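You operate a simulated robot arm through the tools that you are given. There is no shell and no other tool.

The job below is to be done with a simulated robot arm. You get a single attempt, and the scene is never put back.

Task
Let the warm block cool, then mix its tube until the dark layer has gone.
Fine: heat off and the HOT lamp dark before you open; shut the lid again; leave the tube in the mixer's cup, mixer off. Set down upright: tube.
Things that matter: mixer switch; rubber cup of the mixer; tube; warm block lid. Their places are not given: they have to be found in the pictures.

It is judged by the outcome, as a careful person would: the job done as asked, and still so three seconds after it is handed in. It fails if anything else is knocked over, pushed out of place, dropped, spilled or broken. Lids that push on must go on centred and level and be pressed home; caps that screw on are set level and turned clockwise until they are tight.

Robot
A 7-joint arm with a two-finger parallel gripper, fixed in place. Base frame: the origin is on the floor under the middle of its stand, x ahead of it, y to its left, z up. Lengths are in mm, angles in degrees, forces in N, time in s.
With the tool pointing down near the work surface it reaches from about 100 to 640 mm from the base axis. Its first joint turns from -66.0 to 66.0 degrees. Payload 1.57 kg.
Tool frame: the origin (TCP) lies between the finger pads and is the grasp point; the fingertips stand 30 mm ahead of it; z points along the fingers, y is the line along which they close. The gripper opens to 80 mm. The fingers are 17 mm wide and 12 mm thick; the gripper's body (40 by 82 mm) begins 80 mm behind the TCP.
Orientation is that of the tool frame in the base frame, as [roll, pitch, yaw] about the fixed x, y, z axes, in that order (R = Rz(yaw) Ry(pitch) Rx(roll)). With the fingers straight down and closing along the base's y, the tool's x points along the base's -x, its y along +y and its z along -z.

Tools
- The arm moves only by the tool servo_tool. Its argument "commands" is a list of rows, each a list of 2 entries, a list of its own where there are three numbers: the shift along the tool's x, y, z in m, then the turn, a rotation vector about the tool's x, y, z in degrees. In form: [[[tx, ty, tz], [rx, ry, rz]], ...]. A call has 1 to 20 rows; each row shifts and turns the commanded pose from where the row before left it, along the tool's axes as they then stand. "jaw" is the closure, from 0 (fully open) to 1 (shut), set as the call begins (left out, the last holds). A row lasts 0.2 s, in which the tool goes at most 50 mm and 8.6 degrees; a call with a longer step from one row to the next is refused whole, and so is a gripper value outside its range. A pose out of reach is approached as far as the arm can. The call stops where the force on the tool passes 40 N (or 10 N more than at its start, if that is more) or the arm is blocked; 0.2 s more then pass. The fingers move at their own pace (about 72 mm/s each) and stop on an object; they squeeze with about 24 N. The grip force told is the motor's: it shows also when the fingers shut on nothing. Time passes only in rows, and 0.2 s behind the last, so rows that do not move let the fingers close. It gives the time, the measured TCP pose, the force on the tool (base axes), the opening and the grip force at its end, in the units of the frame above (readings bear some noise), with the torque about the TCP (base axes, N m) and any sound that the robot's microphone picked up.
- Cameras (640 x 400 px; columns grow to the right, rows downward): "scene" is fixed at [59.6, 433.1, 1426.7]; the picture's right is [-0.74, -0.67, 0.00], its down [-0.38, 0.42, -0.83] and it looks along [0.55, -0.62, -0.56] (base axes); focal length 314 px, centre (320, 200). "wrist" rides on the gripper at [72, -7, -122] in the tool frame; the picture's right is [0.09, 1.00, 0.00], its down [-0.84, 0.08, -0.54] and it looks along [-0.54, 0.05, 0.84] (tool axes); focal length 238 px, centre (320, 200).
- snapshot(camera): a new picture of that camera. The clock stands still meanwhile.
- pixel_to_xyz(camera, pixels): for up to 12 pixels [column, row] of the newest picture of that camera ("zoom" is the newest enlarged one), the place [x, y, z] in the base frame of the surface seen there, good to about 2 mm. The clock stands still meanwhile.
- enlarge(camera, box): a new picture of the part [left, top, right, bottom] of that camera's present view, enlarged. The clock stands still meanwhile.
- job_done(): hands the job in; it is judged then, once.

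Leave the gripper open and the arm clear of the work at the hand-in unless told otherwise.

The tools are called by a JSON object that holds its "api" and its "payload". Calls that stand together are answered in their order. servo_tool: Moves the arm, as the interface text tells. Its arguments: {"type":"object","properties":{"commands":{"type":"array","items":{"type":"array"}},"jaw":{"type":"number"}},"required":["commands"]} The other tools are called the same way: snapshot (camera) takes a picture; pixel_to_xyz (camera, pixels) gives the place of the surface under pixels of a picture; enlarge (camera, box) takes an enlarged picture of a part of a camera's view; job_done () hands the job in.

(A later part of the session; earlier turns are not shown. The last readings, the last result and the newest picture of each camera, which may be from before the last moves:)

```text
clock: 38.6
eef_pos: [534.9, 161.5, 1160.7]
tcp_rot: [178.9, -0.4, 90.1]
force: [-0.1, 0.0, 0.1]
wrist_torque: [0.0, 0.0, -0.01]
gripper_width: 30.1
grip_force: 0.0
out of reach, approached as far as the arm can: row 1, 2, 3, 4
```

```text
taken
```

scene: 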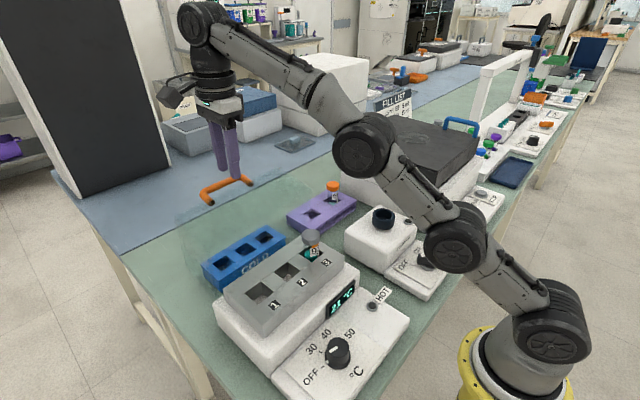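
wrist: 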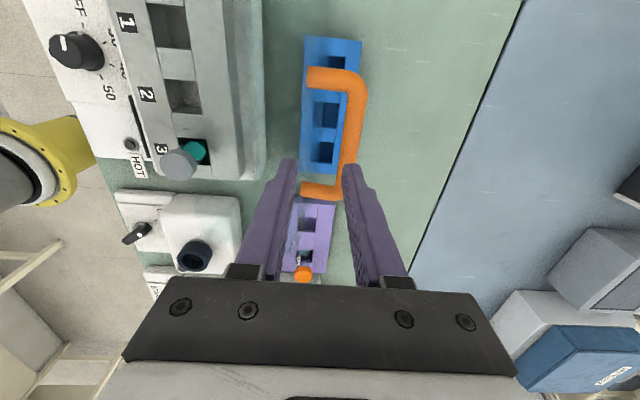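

The arm drew back as it rose, because its reach is shorter higher up, but the lid stays open. I'll check where the bar is now, and look at the tube in its well.

{"api": "pixel_to_xyz", "payload": {"camera": "scene", "pixels": [[207, 196], [225, 183], [311, 235], [313, 255], [314, 245], [383, 212], [383, 222], [430, 258]]}}

{"api": "enlarge", "payload": {"camera": "scene", "box": [260, 200, 360, 280]}}

{"api": "enlarge", "payload": {"camera": "scene", "box": [330, 190, 470, 300]}}

```text
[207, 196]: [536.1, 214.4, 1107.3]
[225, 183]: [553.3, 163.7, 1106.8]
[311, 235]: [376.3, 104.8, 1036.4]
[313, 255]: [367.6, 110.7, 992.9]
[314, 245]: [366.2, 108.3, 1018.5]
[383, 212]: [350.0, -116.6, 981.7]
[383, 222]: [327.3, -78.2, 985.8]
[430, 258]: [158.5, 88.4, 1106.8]
```

```text
5.00 times, centred on (310, 240) of scene
```

zoom: 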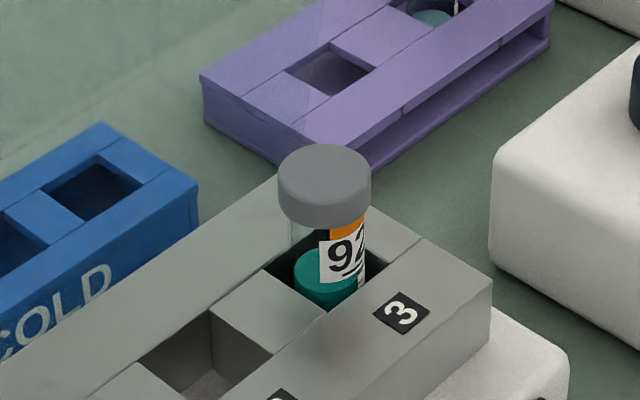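

```text
3.64 times, centred on (400, 245) of scene
```

zoom: 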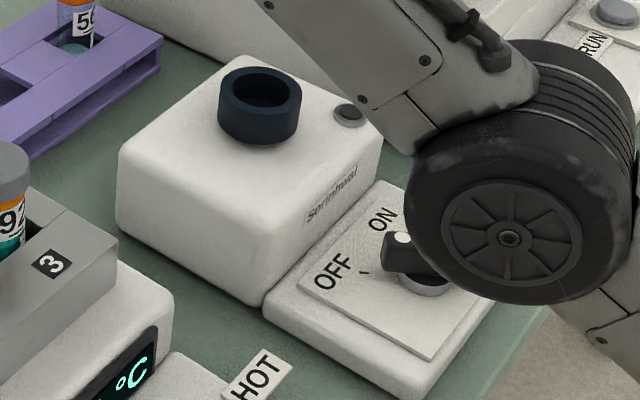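

The lid rests near 80° open, with its rim at about x≥425, which leaves room for the tube at x≈377, y≈105. The tube has a grey cap about 34 mm wide, with its top at z≈1037. I'll draw back in −x toward the tube at height.

{"api": "servo_tool", "payload": {"commands": [[[0, -0.04, 0], [0, 0, 0]], [[0, -0.04, 0], [0, 0, 0]], [[0, 0, 0], [0, 0, 0]]]}}

{"api": "pixel_to_xyz", "payload": {"camera": "scene", "pixels": [[207, 196], [225, 183]]}}

```text
clock: 39.4
eef_pos: [453.8, 159.2, 1155.6]
tcp_rot: [178.8, -0.5, 90.1]
force: [1.1, 0.1, -0.7]
wrist_torque: [0.01, -0.02, 0.03]
gripper_width: 29.9
grip_force: 0.0
```

```text
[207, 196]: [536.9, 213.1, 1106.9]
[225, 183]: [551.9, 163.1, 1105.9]
```

I'll level the tool (1.2° off), move above the tube, and turn back to yaw 180 so the fingers close along y.

{"api": "servo_tool", "payload": {"commands": [[[0, 0, 0], [1.2, -0.5, 0]], [[-0.026, -0.038, 0], [0, 0, 0]], [[-0.027, -0.038, -0.01], [0, 0, 0]], [[0, 0, 0], [0, 0, -8.182]], [[0, 0, 0], [0, 0, -8.182]], [[0, 0, 0], [0, 0, -8.182]], [[0, 0, 0], [0, 0, -8.182]], [[0, 0, 0], [0, 0, -8.182]], [[0, 0, 0], [0, 0, -8.182]], [[0, 0, 0], [0, 0, -8.182]], [[0, 0, 0], [0, 0, -8.182]], [[0, 0, 0], [0, 0, -8.182]], [[0, 0, 0], [0, 0, -8.182]], [[0, 0, 0], [0, 0, -8.18]], [[0, 0, 0], [0, 0, 0]]], "jaw": 0.25}}

{"api": "snapshot", "payload": {"camera": "wrist"}}

{"api": "snapshot", "payload": {"camera": "scene"}}

```text
clock: 42.6
eef_pos: [378.3, 106.4, 1169.8]
tcp_rot: [-179.9, 0.0, -179.8]
force: [-0.6, -0.4, 0.8]
wrist_torque: [0.01, 0.02, 0.02]
gripper_width: 59.7
grip_force: 0.0
```

```text
taken
```

wrist: 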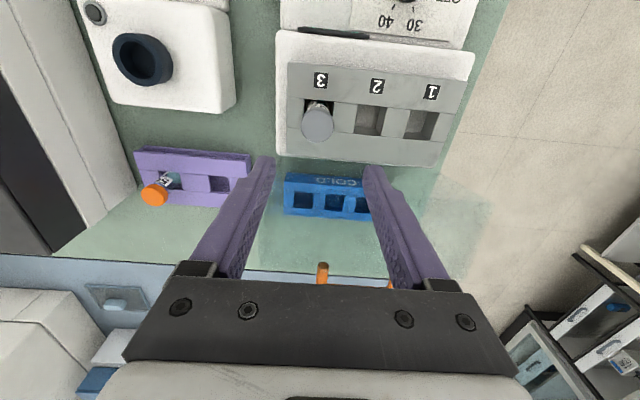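

```text
taken
```

scene: 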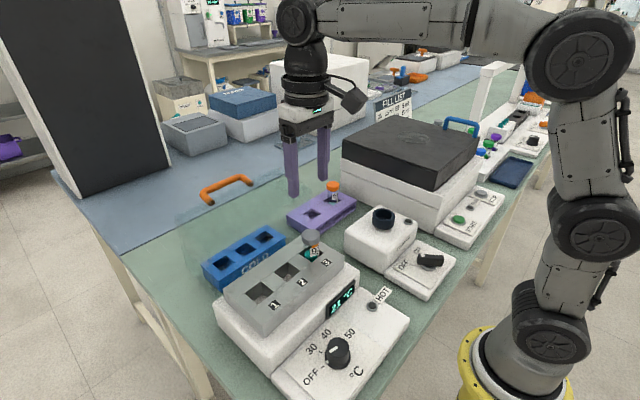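

The lid is still open, with the handle at (225,188). I'll measure the cap, the mixer cup and the handle again in these new pictures.

{"api": "pixel_to_xyz", "payload": {"camera": "scene", "pixels": [[207, 196], [225, 183], [311, 233], [302, 236], [320, 234], [383, 212]]}}

{"api": "enlarge", "payload": {"camera": "wrist", "box": [280, 70, 380, 170]}}

{"api": "pixel_to_xyz", "payload": {"camera": "zoom", "pixels": [[240, 215], [190, 215], [290, 215], [240, 170], [240, 265], [250, 140], [330, 110], [170, 300]]}}

{"api": "enlarge", "payload": {"camera": "wrist", "box": [70, 0, 240, 120]}}

{"api": "pixel_to_xyz", "payload": {"camera": "zoom", "pixels": [[270, 130], [160, 195], [385, 215], [270, 310], [270, 240], [290, 200], [280, 260], [180, 140], [370, 150], [90, 50], [450, 200], [420, 100]]}}

```text
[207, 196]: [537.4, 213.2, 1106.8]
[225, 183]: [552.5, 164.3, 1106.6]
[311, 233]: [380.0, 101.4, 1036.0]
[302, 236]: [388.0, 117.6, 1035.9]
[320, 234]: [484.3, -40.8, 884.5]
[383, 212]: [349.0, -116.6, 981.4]
```

```text
4.00 times, centred on (330, 120) of wrist
```

zoom: 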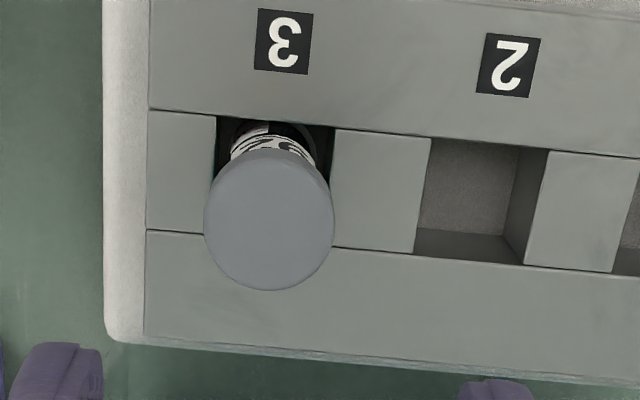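

```text
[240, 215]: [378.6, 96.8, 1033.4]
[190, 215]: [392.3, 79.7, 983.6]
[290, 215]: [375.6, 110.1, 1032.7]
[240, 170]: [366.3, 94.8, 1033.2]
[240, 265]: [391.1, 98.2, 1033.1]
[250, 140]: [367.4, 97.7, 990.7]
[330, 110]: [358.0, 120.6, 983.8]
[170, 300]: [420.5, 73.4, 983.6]
```

```text
3.33 times, centred on (155, 60) of wrist
```

zoom: 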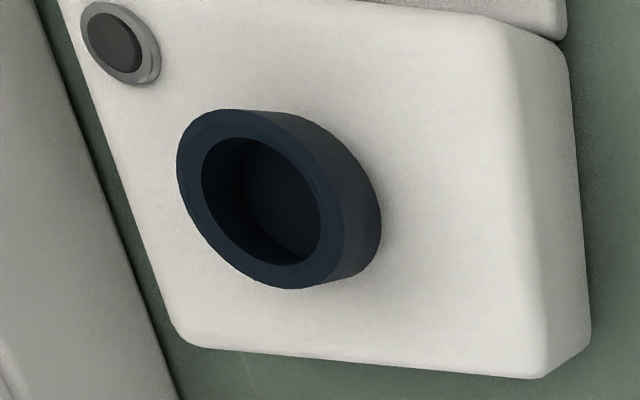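

```text
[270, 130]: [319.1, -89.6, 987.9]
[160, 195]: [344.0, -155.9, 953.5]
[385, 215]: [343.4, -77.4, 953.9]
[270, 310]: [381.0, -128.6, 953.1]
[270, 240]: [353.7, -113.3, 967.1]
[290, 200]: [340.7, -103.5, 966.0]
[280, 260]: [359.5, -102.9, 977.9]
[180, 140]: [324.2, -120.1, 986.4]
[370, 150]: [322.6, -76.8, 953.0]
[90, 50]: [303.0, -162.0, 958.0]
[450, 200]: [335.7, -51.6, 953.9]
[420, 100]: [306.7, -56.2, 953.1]
```

The cap centre is at about (378,104.6) with its top at z≈1035, and the block top is at z≈984. The mixer cup's rim is at z≈987, its floor at ≈966 and its centre near (345,−108). Now I descend on the cap with a 60 mm opening, tips stopping about 13 mm above the block.

{"api": "servo_tool", "payload": {"commands": [[[0, -0.0018, 0.03], [0, 0, 0]], [[0, 0, 0.035], [0, 0, 0]], [[0, 0, 0.035], [0, 0, 0]], [[0, 0, 0], [0, 0, 0]]]}}

{"api": "snapshot", "payload": {"camera": "wrist"}}

{"api": "enlarge", "payload": {"camera": "scene", "box": [240, 150, 380, 270]}}

```text
clock: 43.6
eef_pos: [379.5, 104.2, 1069.7]
tcp_rot: [-179.9, 0.1, 180.0]
force: [-0.2, 0.2, 0.1]
wrist_torque: [0.05, -0.03, 0.0]
gripper_width: 59.8
grip_force: 0.0
```

```text
taken
```

wrist: 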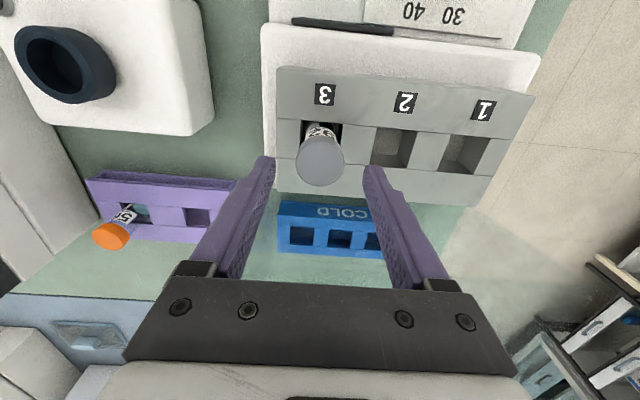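

```text
3.33 times, centred on (310, 210) of scene
```

zoom: 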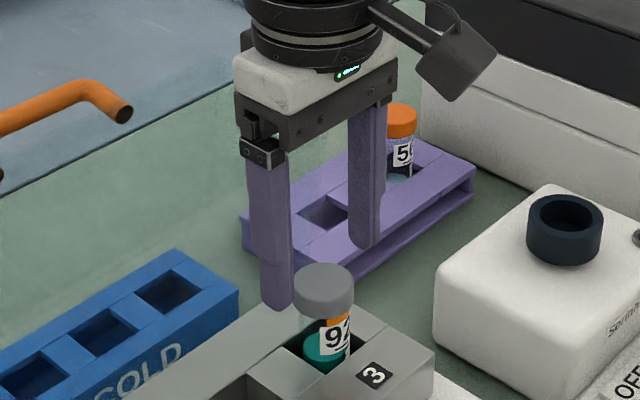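

The cap is centred between the fingers (column ~319). I'll lower 43 mm to z≈1027.

{"api": "servo_tool", "payload": {"commands": [[[0, 0, 0.018], [0, 0, 0]], [[0, 0, 0.015], [0, 0, 0]], [[0, 0, 0.01], [0, 0, 0]], [[0, 0, 0], [0, 0, 0]]]}}

{"api": "snapshot", "payload": {"camera": "wrist"}}

{"api": "enlarge", "payload": {"camera": "scene", "box": [240, 170, 380, 280]}}

```text
clock: 44.6
eef_pos: [380.3, 105.5, 1026.3]
tcp_rot: [-179.9, 0.0, 180.0]
force: [0.5, -0.1, 0.1]
wrist_torque: [0.0, 0.02, 0.01]
gripper_width: 59.9
grip_force: 0.0
```

```text
taken
```

wrist: 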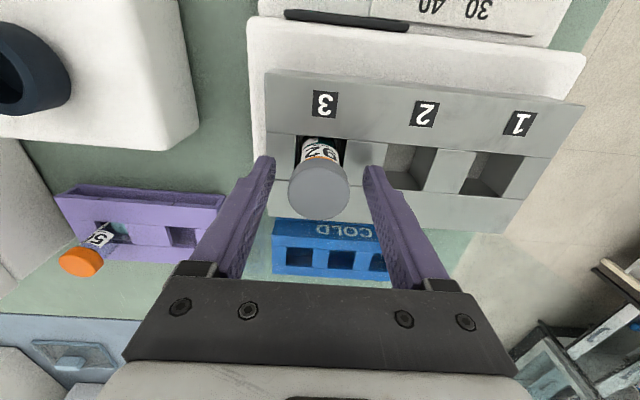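

```text
3.64 times, centred on (310, 225) of scene
```

zoom: 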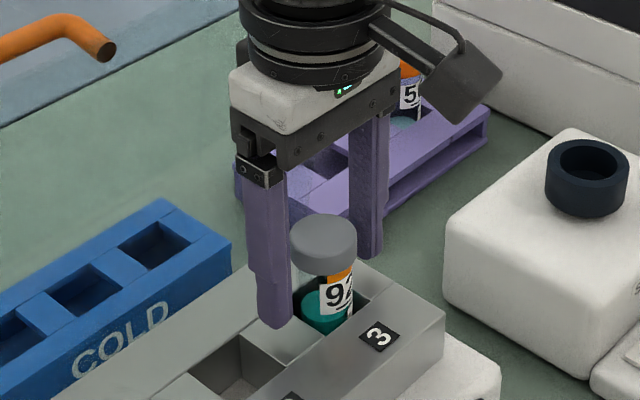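

The fingers stand either side of the cap. I close on it.

{"api": "servo_tool", "payload": {"commands": [[[0, 0, 0], [0, 0, 0]], [[0, 0, 0], [0, 0, 0]], [[0, 0, 0], [0, 0, 0]]], "jaw": 1}}

```text
clock: 45.4
eef_pos: [381.2, 105.6, 1026.1]
tcp_rot: [-179.9, -0.1, -180.0]
force: [1.0, 0.3, -0.5]
wrist_torque: [-0.01, -0.01, -0.01]
gripper_width: 34.6
grip_force: 24.4
```

Gripped at 34.6 mm with no side load. I'll lift the tube slowly, 40 mm first.

{"api": "servo_tool", "payload": {"commands": [[[0, 0, -0.01], [0, 0, 0]], [[0, 0, -0.015], [0, 0, 0]], [[0, 0, -0.015], [0, 0, 0]], [[0, 0, 0], [0, 0, 0]]]}}

{"api": "enlarge", "payload": {"camera": "scene", "box": [240, 150, 380, 270]}}

```text
clock: 46.4
eef_pos: [379.9, 106.2, 1066.7]
tcp_rot: [-179.8, -0.1, 180.0]
force: [-0.6, 0.3, -0.5]
wrist_torque: [-0.02, -0.04, -0.01]
gripper_width: 34.7
grip_force: 25.0
```

```text
3.33 times, centred on (310, 210) of scene
```

zoom: 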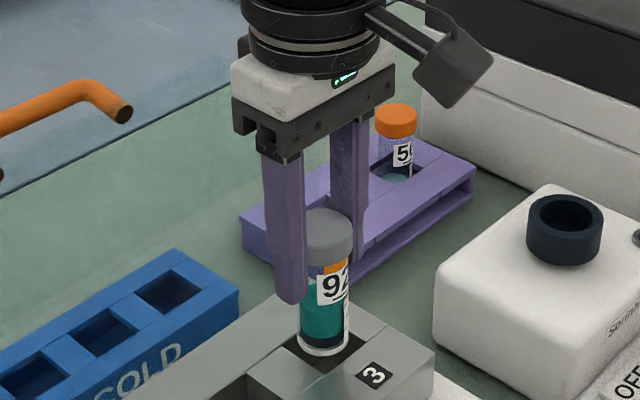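

The tube is out of the well, and the dark layer shows at its bottom. The tube's bottom is about 75 mm below the TCP. I'll raise another 70 mm and measure the mixer cup's rim more precisely.

{"api": "servo_tool", "payload": {"commands": [[[0, 0, -0.02], [0, 0, 0]], [[0, 0, -0.025], [0, 0, 0]], [[0, 0, -0.025], [0, 0, 0]], [[0, 0, 0], [0, 0, 0]]]}}

{"api": "enlarge", "payload": {"camera": "scene", "box": [340, 190, 460, 300]}}

{"api": "pixel_to_xyz", "payload": {"camera": "zoom", "pixels": [[190, 75], [280, 80], [235, 60], [235, 110], [200, 100], [270, 100], [235, 95], [235, 80], [205, 62], [268, 63], [186, 90], [285, 95]]}}

{"api": "enlarge", "payload": {"camera": "wrist", "box": [40, 0, 220, 130]}}

```text
clock: 47.4
eef_pos: [378.4, 104.9, 1137.0]
tcp_rot: [-179.8, -0.1, 180.0]
force: [0.5, 0.0, -0.2]
wrist_torque: [-0.01, 0.01, 0.0]
gripper_width: 34.5
grip_force: 24.3
```

```text
3.64 times, centred on (400, 245) of scene
```

zoom: 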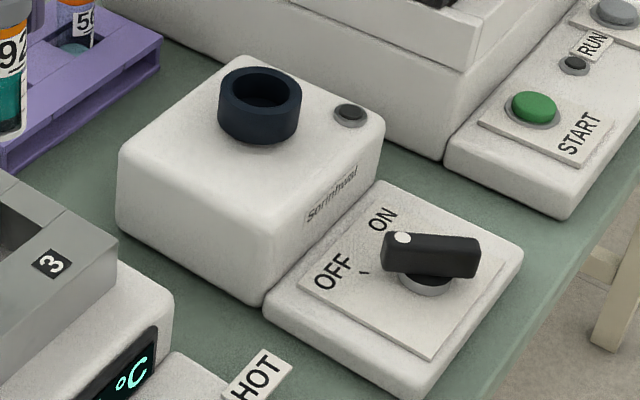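

```text
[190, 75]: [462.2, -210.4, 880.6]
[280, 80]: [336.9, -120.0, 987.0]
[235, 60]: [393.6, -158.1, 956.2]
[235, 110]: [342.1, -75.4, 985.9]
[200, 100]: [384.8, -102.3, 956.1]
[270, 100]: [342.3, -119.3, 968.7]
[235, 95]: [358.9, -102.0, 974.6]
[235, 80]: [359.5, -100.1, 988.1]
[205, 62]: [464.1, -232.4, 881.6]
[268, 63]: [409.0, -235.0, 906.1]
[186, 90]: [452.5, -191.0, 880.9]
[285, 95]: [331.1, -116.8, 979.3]
```

```text
3.08 times, centred on (130, 65) of wrist
```

zoom: 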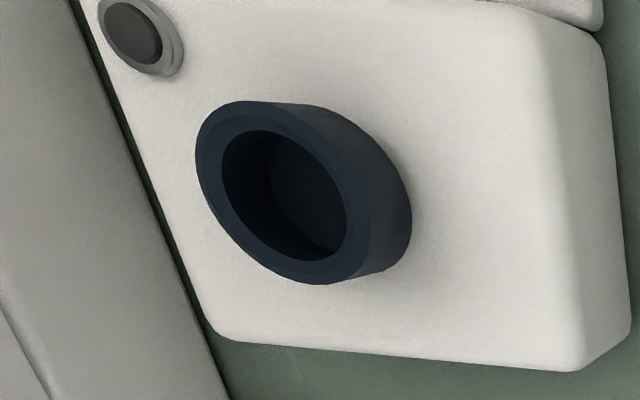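

I'll sample the rim ring points in this zoomed wrist view.

{"api": "pixel_to_xyz", "payload": {"camera": "zoom", "pixels": [[208, 150], [220, 120], [250, 113], [300, 135], [335, 175], [357, 220], [350, 255], [310, 272], [265, 250], [225, 205], [280, 180], [320, 220]]}}

```text
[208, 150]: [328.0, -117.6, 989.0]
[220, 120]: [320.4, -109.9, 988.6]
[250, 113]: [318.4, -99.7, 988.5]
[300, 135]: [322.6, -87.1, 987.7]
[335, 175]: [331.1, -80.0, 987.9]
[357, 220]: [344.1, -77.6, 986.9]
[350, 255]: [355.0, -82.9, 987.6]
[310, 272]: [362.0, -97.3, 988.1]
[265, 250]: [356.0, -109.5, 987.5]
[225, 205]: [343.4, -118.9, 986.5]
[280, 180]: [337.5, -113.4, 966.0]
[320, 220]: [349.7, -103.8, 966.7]
```

The cup rim fits a circle centred at about (340,−98.5), top z≈988, floor z≈966, inner diameter ≈36 mm. I'll now check where the held tube sits relative to the TCP.

{"api": "snapshot", "payload": {"camera": "wrist"}}

{"api": "enlarge", "payload": {"camera": "wrist", "box": [260, 120, 380, 240]}}

{"api": "pixel_to_xyz", "payload": {"camera": "zoom", "pixels": [[320, 200], [250, 230], [390, 230], [320, 170], [320, 300], [320, 250], [320, 100], [330, 60]]}}

{"api": "enlarge", "payload": {"camera": "scene", "box": [270, 120, 390, 240]}}

```text
taken
```

wrist: 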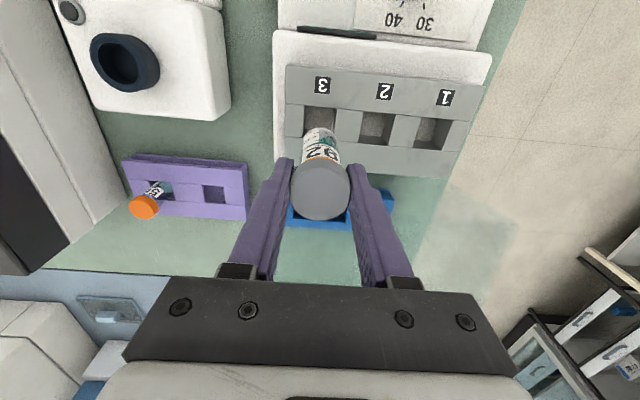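

```text
3.33 times, centred on (320, 180) of wrist
```

zoom: 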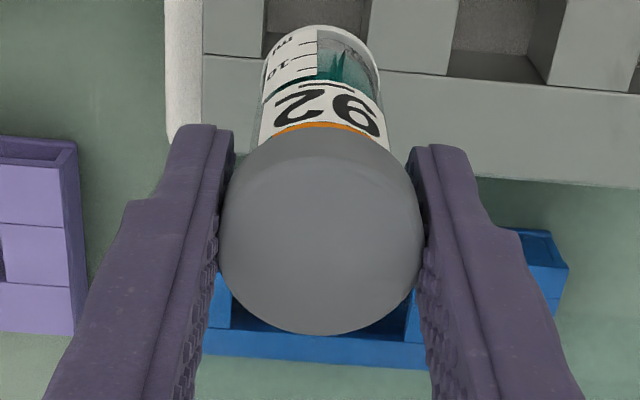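

```text
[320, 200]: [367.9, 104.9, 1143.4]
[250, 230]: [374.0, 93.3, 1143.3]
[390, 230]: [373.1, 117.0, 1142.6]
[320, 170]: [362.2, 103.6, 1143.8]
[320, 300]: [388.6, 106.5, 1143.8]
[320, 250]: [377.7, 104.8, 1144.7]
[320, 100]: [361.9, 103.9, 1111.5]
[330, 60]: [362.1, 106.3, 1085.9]
```

```text
3.33 times, centred on (330, 180) of scene
```

zoom: 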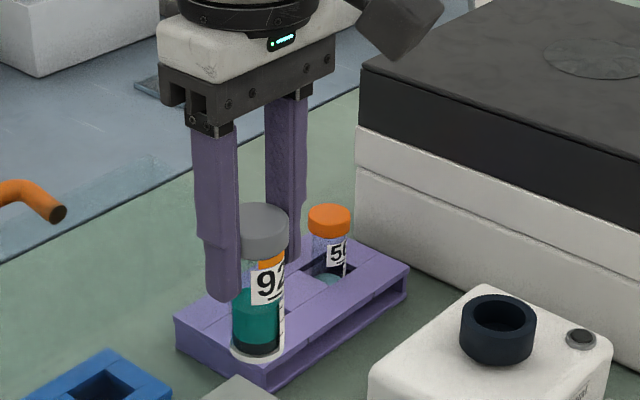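

The tube hangs upright and centred on the TCP, with its cap top about 7 mm above the TCP. Before traversing I'll check how close the big dark-topped machine is to the mixer, and get a better look at the mixer's switch.

{"api": "snapshot", "payload": {"camera": "scene"}}

{"api": "pixel_to_xyz", "payload": {"camera": "scene", "pixels": [[344, 160], [390, 178], [430, 188], [345, 185], [430, 210], [440, 230], [403, 222], [424, 250], [400, 258], [405, 252], [417, 262], [441, 262]]}}

{"api": "enlarge", "payload": {"camera": "scene", "box": [385, 235, 465, 300]}}

```text
taken
```

scene: 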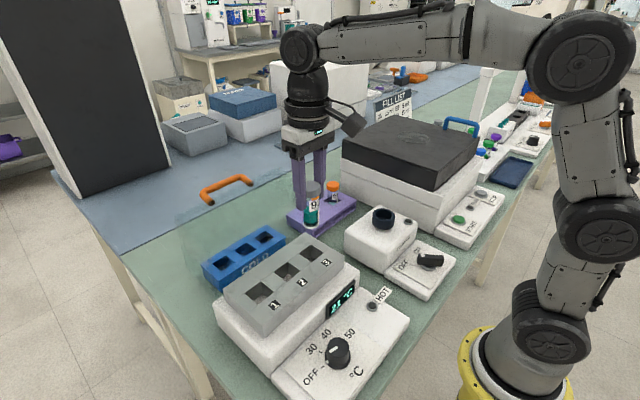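

```text
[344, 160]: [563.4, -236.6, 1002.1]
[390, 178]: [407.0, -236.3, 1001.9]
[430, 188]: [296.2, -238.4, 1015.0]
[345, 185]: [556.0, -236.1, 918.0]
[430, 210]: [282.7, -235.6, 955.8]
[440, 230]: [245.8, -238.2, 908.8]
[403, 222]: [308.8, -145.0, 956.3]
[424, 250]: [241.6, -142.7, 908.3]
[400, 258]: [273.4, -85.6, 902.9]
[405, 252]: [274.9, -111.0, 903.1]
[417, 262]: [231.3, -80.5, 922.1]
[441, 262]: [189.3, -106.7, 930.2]
```

```text
6.15 times, centred on (425, 268) of scene
```

zoom: 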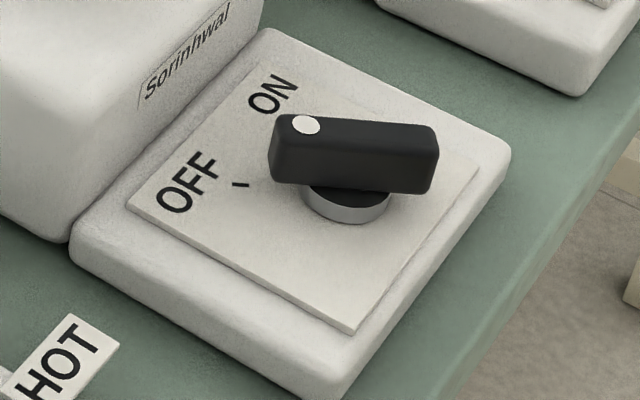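

The big machine's face is at y≈−237, well clear. I'll read the direction of the mixer's lever and its labels in this zoom.

{"api": "pixel_to_xyz", "payload": {"camera": "zoom", "pixels": [[305, 125], [290, 130], [350, 135], [420, 140], [275, 95], [190, 183], [238, 185], [345, 210], [320, 205], [385, 205], [350, 220], [405, 260]]}}

```text
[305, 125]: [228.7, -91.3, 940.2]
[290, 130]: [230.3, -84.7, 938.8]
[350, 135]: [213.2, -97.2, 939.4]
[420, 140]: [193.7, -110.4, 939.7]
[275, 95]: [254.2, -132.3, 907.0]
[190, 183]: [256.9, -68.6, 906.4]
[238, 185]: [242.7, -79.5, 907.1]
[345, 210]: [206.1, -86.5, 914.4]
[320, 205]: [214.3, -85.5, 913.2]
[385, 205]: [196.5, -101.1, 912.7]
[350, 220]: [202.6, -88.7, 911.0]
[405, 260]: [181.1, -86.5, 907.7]
```

The lever's white dot points to OFF (about +30° from +x), with ON at about −30°, so the mixer is off. I'll carry the tube over the cup at height z≈1137.

{"api": "servo_tool", "payload": {"commands": [[[0.003, -0.018, 0], [0, 0, 0]], [[0.0066, -0.034, 0], [0, 0, 0]], [[0.0066, -0.034, 0], [0, 0, 0]], [[0.0066, -0.034, 0], [0, 0, 0]], [[0.0066, -0.034, 0], [0, 0, 0]], [[0.0066, -0.034, 0], [0, 0, 0]], [[0.0033, -0.0155, 0], [0, 0, 0]], [[0, 0, 0], [0, 0, 0]]]}}

{"api": "snapshot", "payload": {"camera": "wrist"}}

{"api": "enlarge", "payload": {"camera": "scene", "box": [320, 120, 450, 250]}}

```text
clock: 49.2
eef_pos: [340.7, -98.5, 1137.7]
tcp_rot: [-179.9, -0.1, -180.0]
force: [-0.2, -1.1, -0.5]
wrist_torque: [-0.04, -0.01, 0.0]
gripper_width: 35.1
grip_force: 24.0
```

```text
taken
```

wrist: 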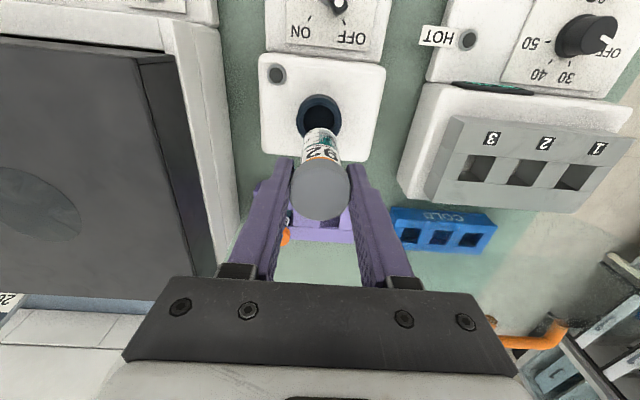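

```text
3.08 times, centred on (385, 185) of scene
```

zoom: 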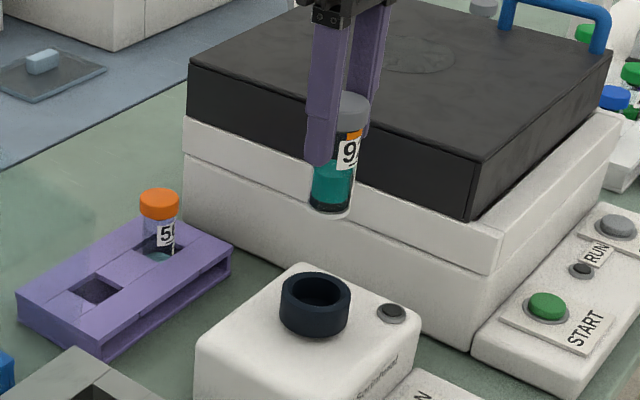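

The cup appears right under the tube at about (320,118). I'll enlarge to check the alignment more finely.

{"api": "enlarge", "payload": {"camera": "wrist", "box": [270, 70, 370, 170]}}

{"api": "pixel_to_xyz", "payload": {"camera": "zoom", "pixels": [[215, 200], [230, 145], [275, 112], [320, 102], [365, 112], [410, 150], [425, 200], [400, 245], [230, 250], [320, 150], [270, 170], [370, 170]]}}

```text
4.00 times, centred on (320, 120) of wrist
```

zoom: 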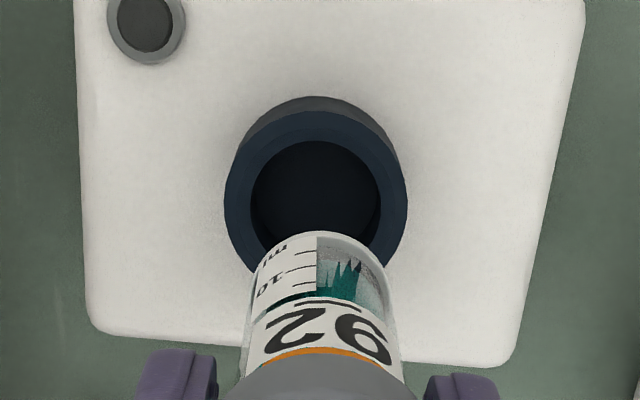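

```text
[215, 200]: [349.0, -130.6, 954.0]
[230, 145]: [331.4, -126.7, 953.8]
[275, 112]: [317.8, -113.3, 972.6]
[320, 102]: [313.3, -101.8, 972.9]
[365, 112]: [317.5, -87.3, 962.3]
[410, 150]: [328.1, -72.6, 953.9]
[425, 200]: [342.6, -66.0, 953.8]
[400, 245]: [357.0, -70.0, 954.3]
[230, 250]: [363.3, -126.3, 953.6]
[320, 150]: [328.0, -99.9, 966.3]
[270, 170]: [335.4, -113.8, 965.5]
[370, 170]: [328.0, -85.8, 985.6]
```

The cup looks aligned to within about 1 mm; it may lie ~1 mm toward −y. I'll lower the tube to about 9 mm above the rim and compare again.

{"api": "servo_tool", "payload": {"commands": [[[0, 0, 0.02], [0, 0, 0]], [[0, 0, 0.025], [0, 0, 0]], [[0, 0, 0.018], [0, 0, 0]], [[0, 0, 0], [0, 0, 0]]]}}

{"api": "enlarge", "payload": {"camera": "wrist", "box": [260, 90, 380, 210]}}

{"api": "enlarge", "payload": {"camera": "scene", "box": [340, 160, 420, 250]}}

```text
clock: 50.2
eef_pos: [339.3, -97.3, 1074.2]
tcp_rot: [-179.8, -0.1, -180.0]
force: [0.3, 0.0, -1.1]
wrist_torque: [0.02, 0.01, 0.03]
gripper_width: 35.0
grip_force: 24.4
```

```text
3.33 times, centred on (320, 150) of wrist
```

zoom: 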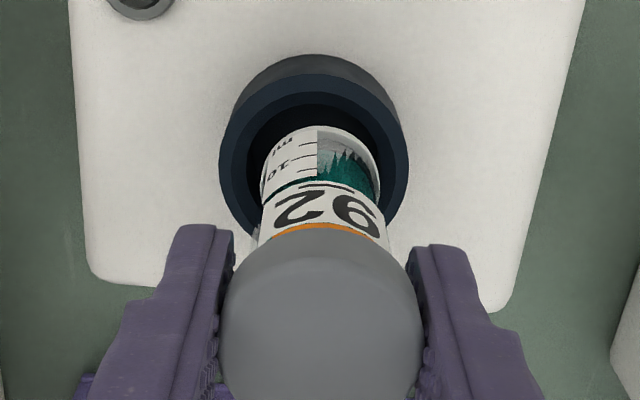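

```text
4.44 times, centred on (380, 205) of scene
```

zoom: 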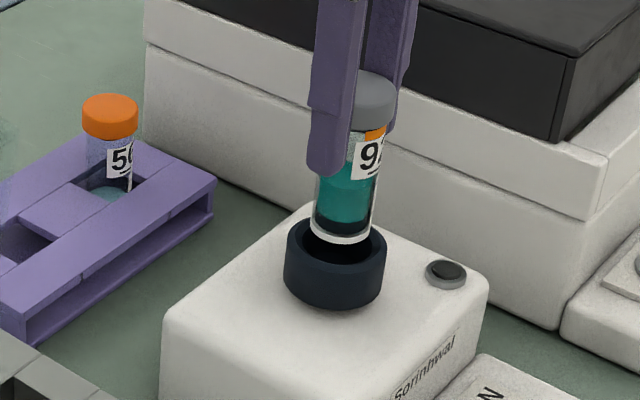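

In the wrist view the tube sits about 1.7 mm to the +y side of the cup's opening. I'll zoom further from both cameras to settle the x offset too.

{"api": "enlarge", "payload": {"camera": "scene", "box": [364, 190, 404, 230]}}

{"api": "enlarge", "payload": {"camera": "wrist", "box": [290, 105, 350, 165]}}

{"api": "pixel_to_xyz", "payload": {"camera": "zoom", "pixels": [[320, 60], [180, 100], [470, 100], [320, 95], [240, 180], [420, 180], [320, 160], [280, 160], [360, 250], [150, 200], [480, 200]]}}

```text
10.00 times, centred on (384, 210) of scene
```

zoom: 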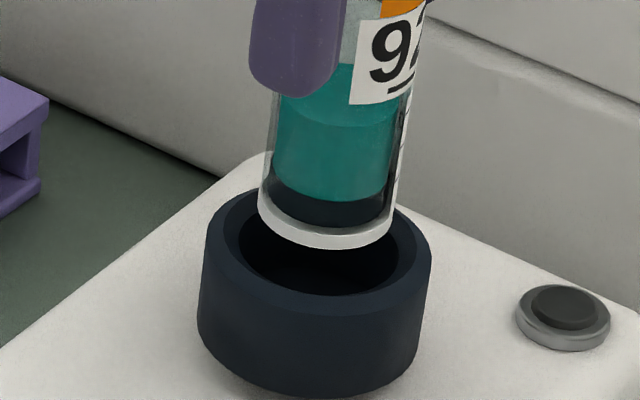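

```text
6.67 times, centred on (320, 135) of wrist
```

zoom: 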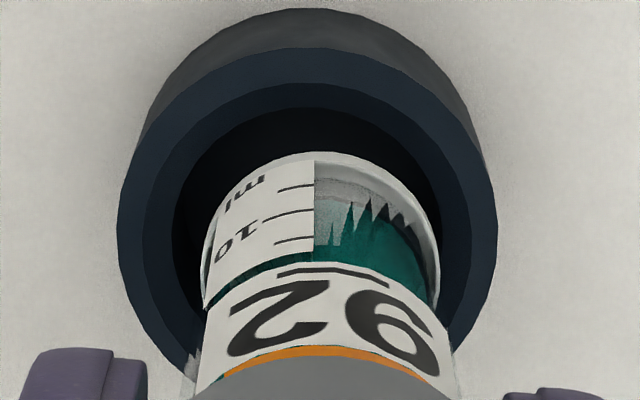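

```text
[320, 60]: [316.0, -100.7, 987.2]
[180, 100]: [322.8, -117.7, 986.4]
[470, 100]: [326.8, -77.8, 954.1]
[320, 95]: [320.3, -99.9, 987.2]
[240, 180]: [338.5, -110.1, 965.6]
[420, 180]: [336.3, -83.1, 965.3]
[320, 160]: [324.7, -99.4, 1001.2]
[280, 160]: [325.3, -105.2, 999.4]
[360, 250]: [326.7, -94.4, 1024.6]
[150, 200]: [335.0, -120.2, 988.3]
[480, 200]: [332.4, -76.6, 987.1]
```

The cup has a funnel-shaped edge (about 44 mm narrowing to 37 mm), and the tube is about 30.5 mm wide. The tube is ~2 mm too far in +y and near enough in x. I'll shift −2 mm in y and lower slowly.

{"api": "servo_tool", "payload": {"commands": [[[0, -0.002, 0], [0, 0, 0]], [[0, 0, 0.008], [0, 0, 0]], [[0, 0, 0.008], [0, 0, 0]], [[0, 0, 0.006], [0, 0, 0]], [[0, 0, 0], [0, 0, 0]]]}}

{"api": "enlarge", "payload": {"camera": "wrist", "box": [270, 90, 370, 190]}}

{"api": "enlarge", "payload": {"camera": "scene", "box": [354, 180, 414, 240]}}

```text
clock: 51.4
eef_pos: [338.8, -99.9, 1052.9]
tcp_rot: [-179.9, -0.1, -180.0]
force: [0.0, -0.1, 0.8]
wrist_torque: [0.01, -0.01, 0.0]
gripper_width: 34.8
grip_force: 24.2
```

```text
4.00 times, centred on (320, 140) of wrist
```

zoom: 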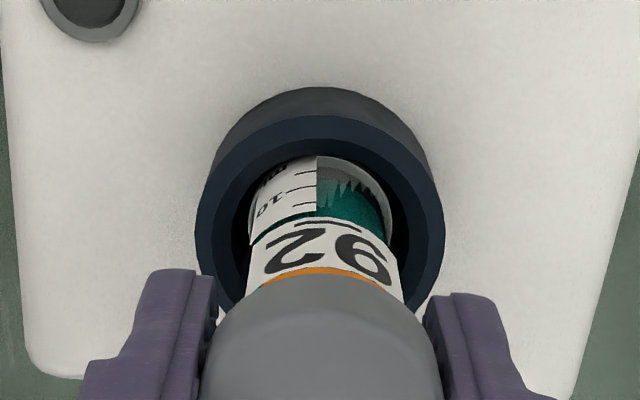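

```text
6.67 times, centred on (384, 210) of scene
```

zoom: 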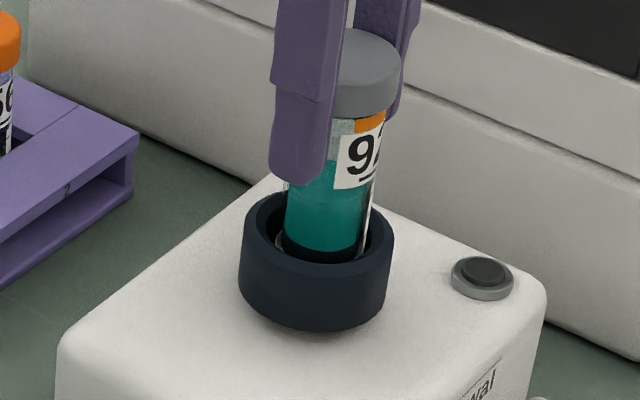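

The tube is inside the cup, with no contact so far. I'll lower gently until it touches the floor.

{"api": "servo_tool", "payload": {"commands": [[[0, 0, 0.004], [0, 0, 0]], [[0, 0, 0.003], [0, 0, 0]], [[0, 0, 0.002], [0, 0, 0]], [[0, 0, 0], [0, 0, 0]]]}}

```text
clock: 52.4
eef_pos: [340.2, -100.0, 1043.8]
tcp_rot: [-179.9, -0.1, 179.9]
force: [0.0, -0.5, -1.1]
wrist_torque: [-0.01, -0.02, 0.03]
gripper_width: 34.7
grip_force: 24.3
```

Still free at z 1043.8. I'll go on in small steps.

{"api": "servo_tool", "payload": {"commands": [[[0, 0, 0.0015], [0, 0, 0]], [[0, 0, 0.001], [0, 0, 0]], [[0, 0, 0], [0, 0, 0]]]}}

```text
clock: 53.2
eef_pos: [341.3, -99.2, 1041.2]
tcp_rot: [-179.8, 0.1, -180.0]
force: [0.5, 0.1, 1.8]
wrist_torque: [-0.01, -0.05, 0.0]
gripper_width: 34.9
grip_force: 24.2
```

{"api": "servo_tool", "payload": {"commands": [[[0, 0, 0.001], [0, 0, 0]], [[0, 0, 0], [0, 0, 0]]]}}

```text
clock: 53.8
eef_pos: [340.9, -99.7, 1040.1]
tcp_rot: [-179.9, 0.0, -179.9]
force: [1.8, -0.6, 2.2]
wrist_torque: [0.08, -0.1, -0.05]
gripper_width: 34.7
grip_force: 24.1
```

A slight upward force (about 2 N) suggests first contact. One more millimetre to confirm.

{"api": "servo_tool", "payload": {"commands": [[[0, 0, 0.001], [0, 0, 0]], [[0, 0, 0], [0, 0, 0]]]}}

{"api": "enlarge", "payload": {"camera": "scene", "box": [354, 180, 414, 240]}}

```text
clock: 54.4
eef_pos: [339.7, -100.1, 1039.6]
tcp_rot: [-179.7, 0.0, 179.9]
force: [-1.3, 0.6, 7.3]
wrist_torque: [0.04, 0.05, -0.02]
gripper_width: 34.9
grip_force: 23.7
```

```text
6.67 times, centred on (384, 210) of scene
```

zoom: 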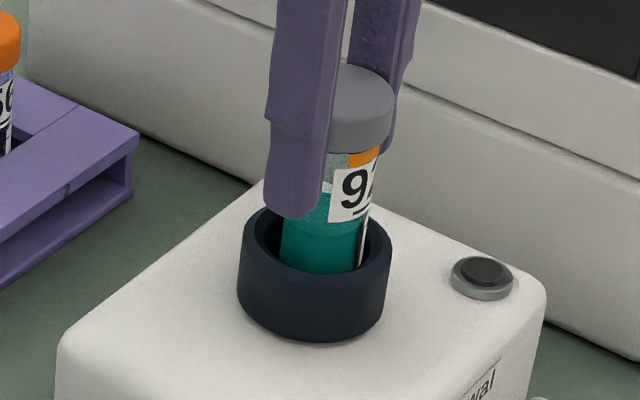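

The tube is on the floor of the cup (7 N), and the cup has sunk a few mm, so it seems springy. I'll ease up 2 mm and check how it behaves before letting go.

{"api": "servo_tool", "payload": {"commands": [[[0, 0, -0.002], [0, 0, 0]], [[0, 0, 0], [0, 0, 0]]]}}

{"api": "enlarge", "payload": {"camera": "scene", "box": [354, 180, 414, 240]}}

```text
clock: 55.0
eef_pos: [339.3, -100.1, 1040.6]
tcp_rot: [-179.8, -0.1, -179.9]
force: [-0.2, -1.7, 1.7]
wrist_torque: [-0.1, 0.0, -0.02]
gripper_width: 34.7
grip_force: 24.2
```

```text
6.67 times, centred on (384, 210) of scene
```

zoom: 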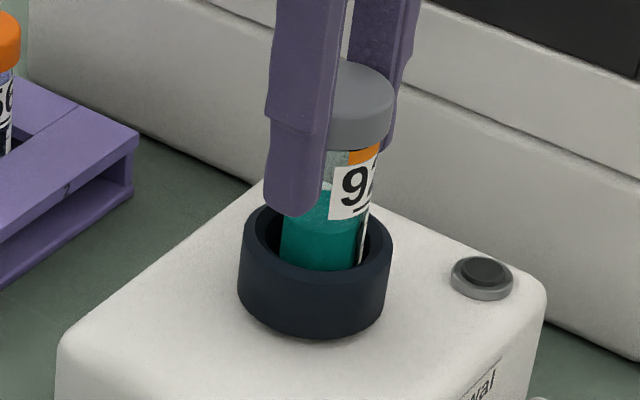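

The cup gives a little under load. The tube stands upright in it, so I'll open the fingers to 60 mm and see whether it stays upright.

{"api": "servo_tool", "payload": {"commands": [[[0, 0, 0], [0, 0, 0]], [[0, 0, 0], [0, 0, 0]], [[0, 0, 0], [0, 0, 0]]], "jaw": 0.25}}

{"api": "enlarge", "payload": {"camera": "scene", "box": [354, 180, 414, 240]}}

{"api": "snapshot", "payload": {"camera": "wrist"}}

```text
clock: 55.8
eef_pos: [338.8, -99.6, 1040.4]
tcp_rot: [-179.9, -0.2, -180.0]
force: [0.1, 0.3, 0.0]
wrist_torque: [0.02, 0.0, -0.02]
gripper_width: 60.1
grip_force: 0.1
```

```text
6.67 times, centred on (384, 210) of scene
```

zoom: 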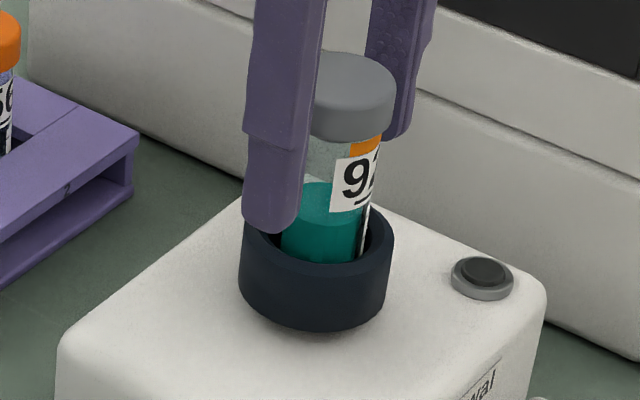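

```text
taken
```

wrist: 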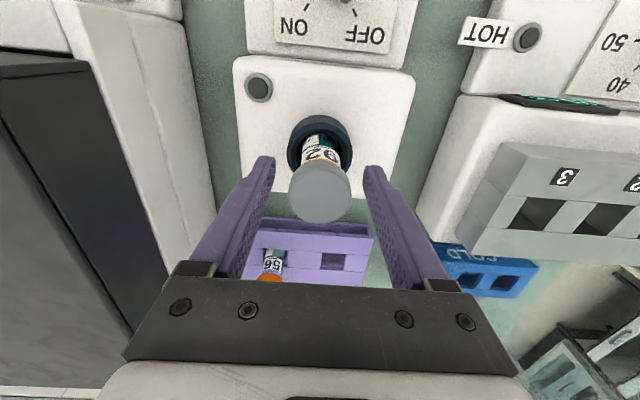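

The cup has sprung back up and the tube stands upright in it. I'll rise straight up 100 mm, then move over to the mixer's switch and look at it from above.

{"api": "servo_tool", "payload": {"commands": [[[0, 0, -0.015], [0, 0, 0]], [[0, 0, -0.025], [0, 0, 0]], [[0, 0, -0.03], [0, 0, 0]], [[0, 0, -0.035], [0, 0, 0]], [[0.042, 0, 0], [0, 0, 0]], [[0.042, 0, 0], [0, 0, 0]], [[0.042, 0, 0], [0, 0, 0]], [[0, 0, 0], [0, 0, 0]]]}}

{"api": "snapshot", "payload": {"camera": "wrist"}}

{"api": "enlarge", "payload": {"camera": "wrist", "box": [260, 50, 380, 150]}}

{"api": "snapshot", "payload": {"camera": "scene"}}

```text
clock: 57.6
eef_pos: [214.1, -97.6, 1147.0]
tcp_rot: [-180.0, 0.0, -179.8]
force: [0.3, -0.6, 1.0]
wrist_torque: [-0.02, -0.05, 0.02]
gripper_width: 60.3
grip_force: 0.0
```

```text
taken
```

wrist: 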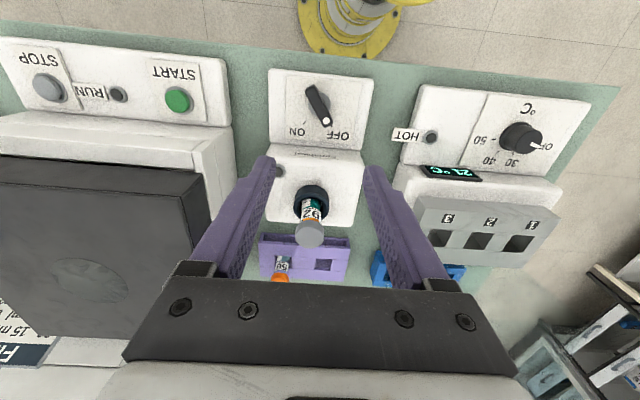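

```text
4.00 times, centred on (320, 100) of wrist
```

zoom: 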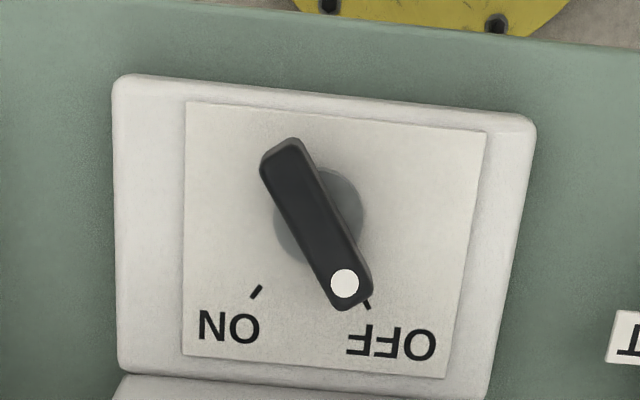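

```text
taken
```

scene: 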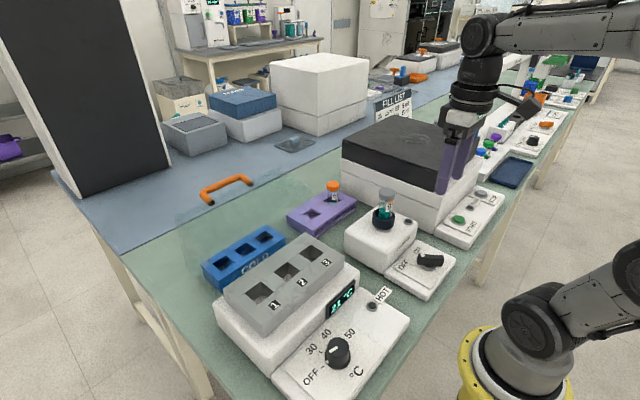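

The lever points at OFF clearly. I'll measure its ends, width and the tick marks.

{"api": "pixel_to_xyz", "payload": {"camera": "zoom", "pixels": [[345, 283], [290, 160], [317, 222], [300, 190], [335, 255], [256, 291], [366, 304], [350, 215], [285, 225], [320, 330], [345, 300], [283, 148]]}}

```text
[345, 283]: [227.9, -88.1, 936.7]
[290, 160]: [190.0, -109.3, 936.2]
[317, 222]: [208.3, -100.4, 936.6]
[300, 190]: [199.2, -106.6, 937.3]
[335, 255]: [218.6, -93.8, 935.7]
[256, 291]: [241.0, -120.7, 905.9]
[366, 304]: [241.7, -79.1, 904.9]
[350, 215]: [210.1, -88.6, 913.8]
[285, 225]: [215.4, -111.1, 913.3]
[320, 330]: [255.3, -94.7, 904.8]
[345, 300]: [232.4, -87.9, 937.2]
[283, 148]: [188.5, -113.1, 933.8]
```

The lever's centre is about (210.5,−99.8), top z≈937, pointing at +30°. I'll turn the tool 30° counter-clockwise so the fingers straddle the lever, set 40 mm opening, and come down above it.

{"api": "servo_tool", "payload": {"commands": [[[0.0036, -0.002, 0], [0, 0, 0]], [[0, 0, 0], [0, 0, -7.5]], [[0, 0, 0], [0, 0, -7.5]], [[0, 0, 0], [0, 0, -7.5]], [[0, 0, 0], [0, 0, -7.5]], [[0, 0, 0.04], [0, 0, 0]], [[0, 0, 0.04], [0, 0, 0]], [[0, 0, 0.04], [0, 0, 0]], [[0, 0, 0.037], [0, 0, 0]], [[0, 0, 0], [0, 0, 0]]], "jaw": 0.5}}

{"api": "snapshot", "payload": {"camera": "wrist"}}

{"api": "enlarge", "payload": {"camera": "scene", "box": [360, 170, 480, 300]}}

```text
clock: 59.8
eef_pos: [210.2, -102.5, 989.1]
tcp_rot: [-179.9, -0.2, -150.0]
force: [-0.7, 0.2, -0.2]
wrist_torque: [0.01, -0.01, 0.0]
gripper_width: 40.0
grip_force: 0.0
```

```text
taken
```

wrist: 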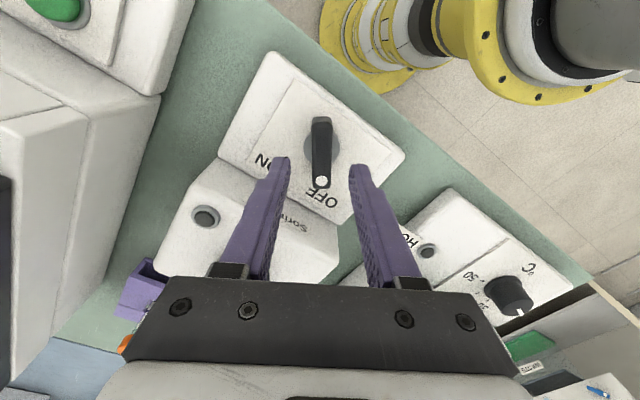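

```text
3.08 times, centred on (420, 235) of scene
```

zoom: 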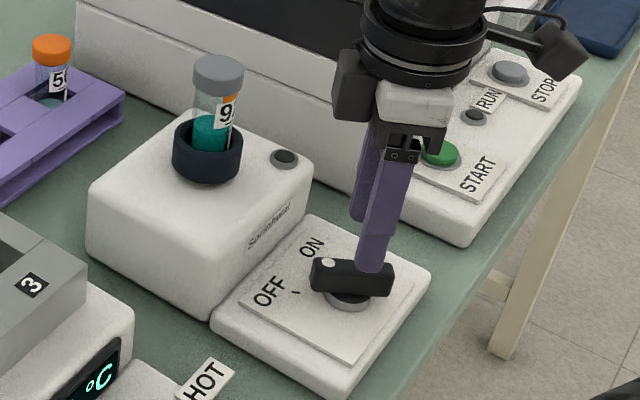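

The lever is lined up between the fingers (near column 321). I'll lower to z≈945.

{"api": "servo_tool", "payload": {"commands": [[[0, 0.001, 0.02], [0, 0, 0]], [[0, 0, 0.015], [0, 0, 0]], [[0, 0, 0.009], [0, 0, 0]], [[0, 0, 0], [0, 0, 0]]]}}

{"api": "snapshot", "payload": {"camera": "wrist"}}

```text
clock: 60.8
eef_pos: [210.4, -102.5, 944.0]
tcp_rot: [-179.9, -0.1, -150.0]
force: [0.4, -0.2, 0.6]
wrist_torque: [0.04, 0.01, -0.01]
gripper_width: 40.0
grip_force: 0.1
```

```text
taken
```

wrist: 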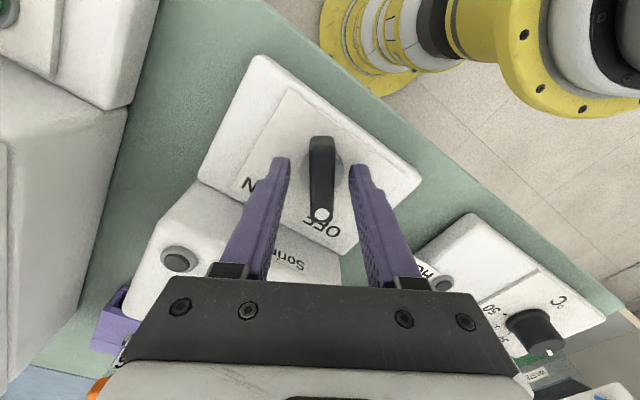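

Well placed. I close on the lever.

{"api": "servo_tool", "payload": {"commands": [[[0, 0, 0], [0, 0, 0]], [[0, 0, 0], [0, 0, 0]], [[0, 0, 0], [0, 0, 0]]], "jaw": 1}}

```text
clock: 61.6
eef_pos: [208.7, -100.7, 944.0]
tcp_rot: [180.0, -0.1, -150.0]
force: [-3.1, 18.1, 5.2]
wrist_torque: [0.77, 0.04, -0.15]
gripper_width: 31.5
grip_force: 40.4
```

The fingers stopped at 31.5 mm, which means the tips closed on the round collar below the lever. I'll open, rise 8 mm, and regrip on the lever only.

{"api": "servo_tool", "payload": {"commands": [[[0, 0, 0], [0, 0, 0]], [[0, 0, 0], [0, 0, 0]], [[0, 0.0015, -0.008], [0, 0, 0]], [[0, 0, 0], [0, 0, 0]]], "jaw": 0.5}}

{"api": "servo_tool", "payload": {"commands": [[[0, 0, 0], [0, 0, 0]], [[0, 0, 0], [0, 0, 0]], [[0, 0, 0], [0, 0, 0]]], "jaw": 1}}

```text
clock: 62.6
eef_pos: [209.3, -101.7, 952.4]
tcp_rot: [-179.9, -0.1, -150.0]
force: [-0.2, 0.0, 0.9]
wrist_torque: [0.02, -0.03, 0.02]
gripper_width: 40.0
grip_force: 0.2
```

```text
clock: 63.4
eef_pos: [210.3, -102.0, 953.3]
tcp_rot: [-179.9, 0.0, -150.0]
force: [-2.0, 1.9, 3.3]
wrist_torque: [0.07, 0.19, 0.04]
gripper_width: 15.9
grip_force: 31.7
```

Now the lever itself is held (15.9 mm) with little side force. I'll turn it clockwise 32° toward ON first.

{"api": "servo_tool", "payload": {"commands": [[[0, 0, 0], [0, 0, 8]], [[0, 0, 0], [0, 0, 8]], [[0, 0, 0], [0, 0, 8]], [[0, 0, 0], [0, 0, 8]]]}}

```text
clock: 64.4
eef_pos: [210.1, -99.9, 952.7]
tcp_rot: [-179.9, -0.1, 177.9]
force: [-1.4, -0.5, -4.5]
wrist_torque: [0.08, 0.47, 0.02]
gripper_width: 15.9
grip_force: 31.3
```

It turns freely. Another 28°, watching the twist.

{"api": "servo_tool", "payload": {"commands": [[[0, 0, 0], [0, 0, 8]], [[0, 0, 0], [0, 0, 8]], [[0, 0, 0], [0, 0, 7]], [[0, 0, 0], [0, 0, 5]]]}}

{"api": "snapshot", "payload": {"camera": "wrist"}}

{"api": "enlarge", "payload": {"camera": "scene", "box": [340, 170, 480, 300]}}

```text
clock: 65.4
eef_pos: [209.3, -99.0, 951.2]
tcp_rot: [-180.0, -0.1, 149.8]
force: [6.3, 28.5, -2.3]
wrist_torque: [0.93, 0.17, 0.06]
gripper_width: 15.7
grip_force: 31.4
```

```text
taken
```

wrist: 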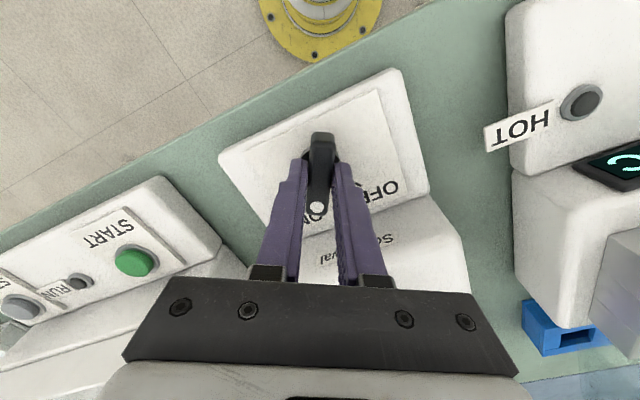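

```text
3.08 times, centred on (410, 235) of scene
```

zoom: 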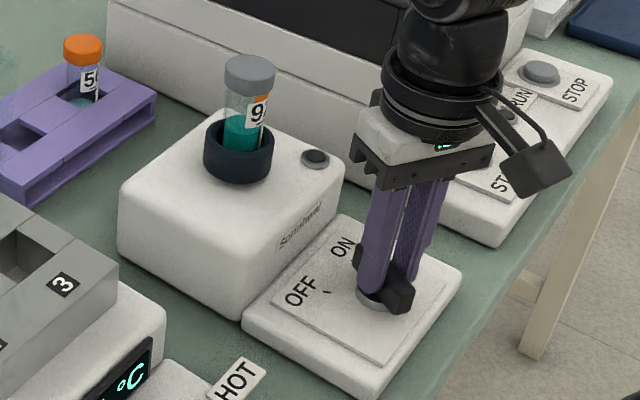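

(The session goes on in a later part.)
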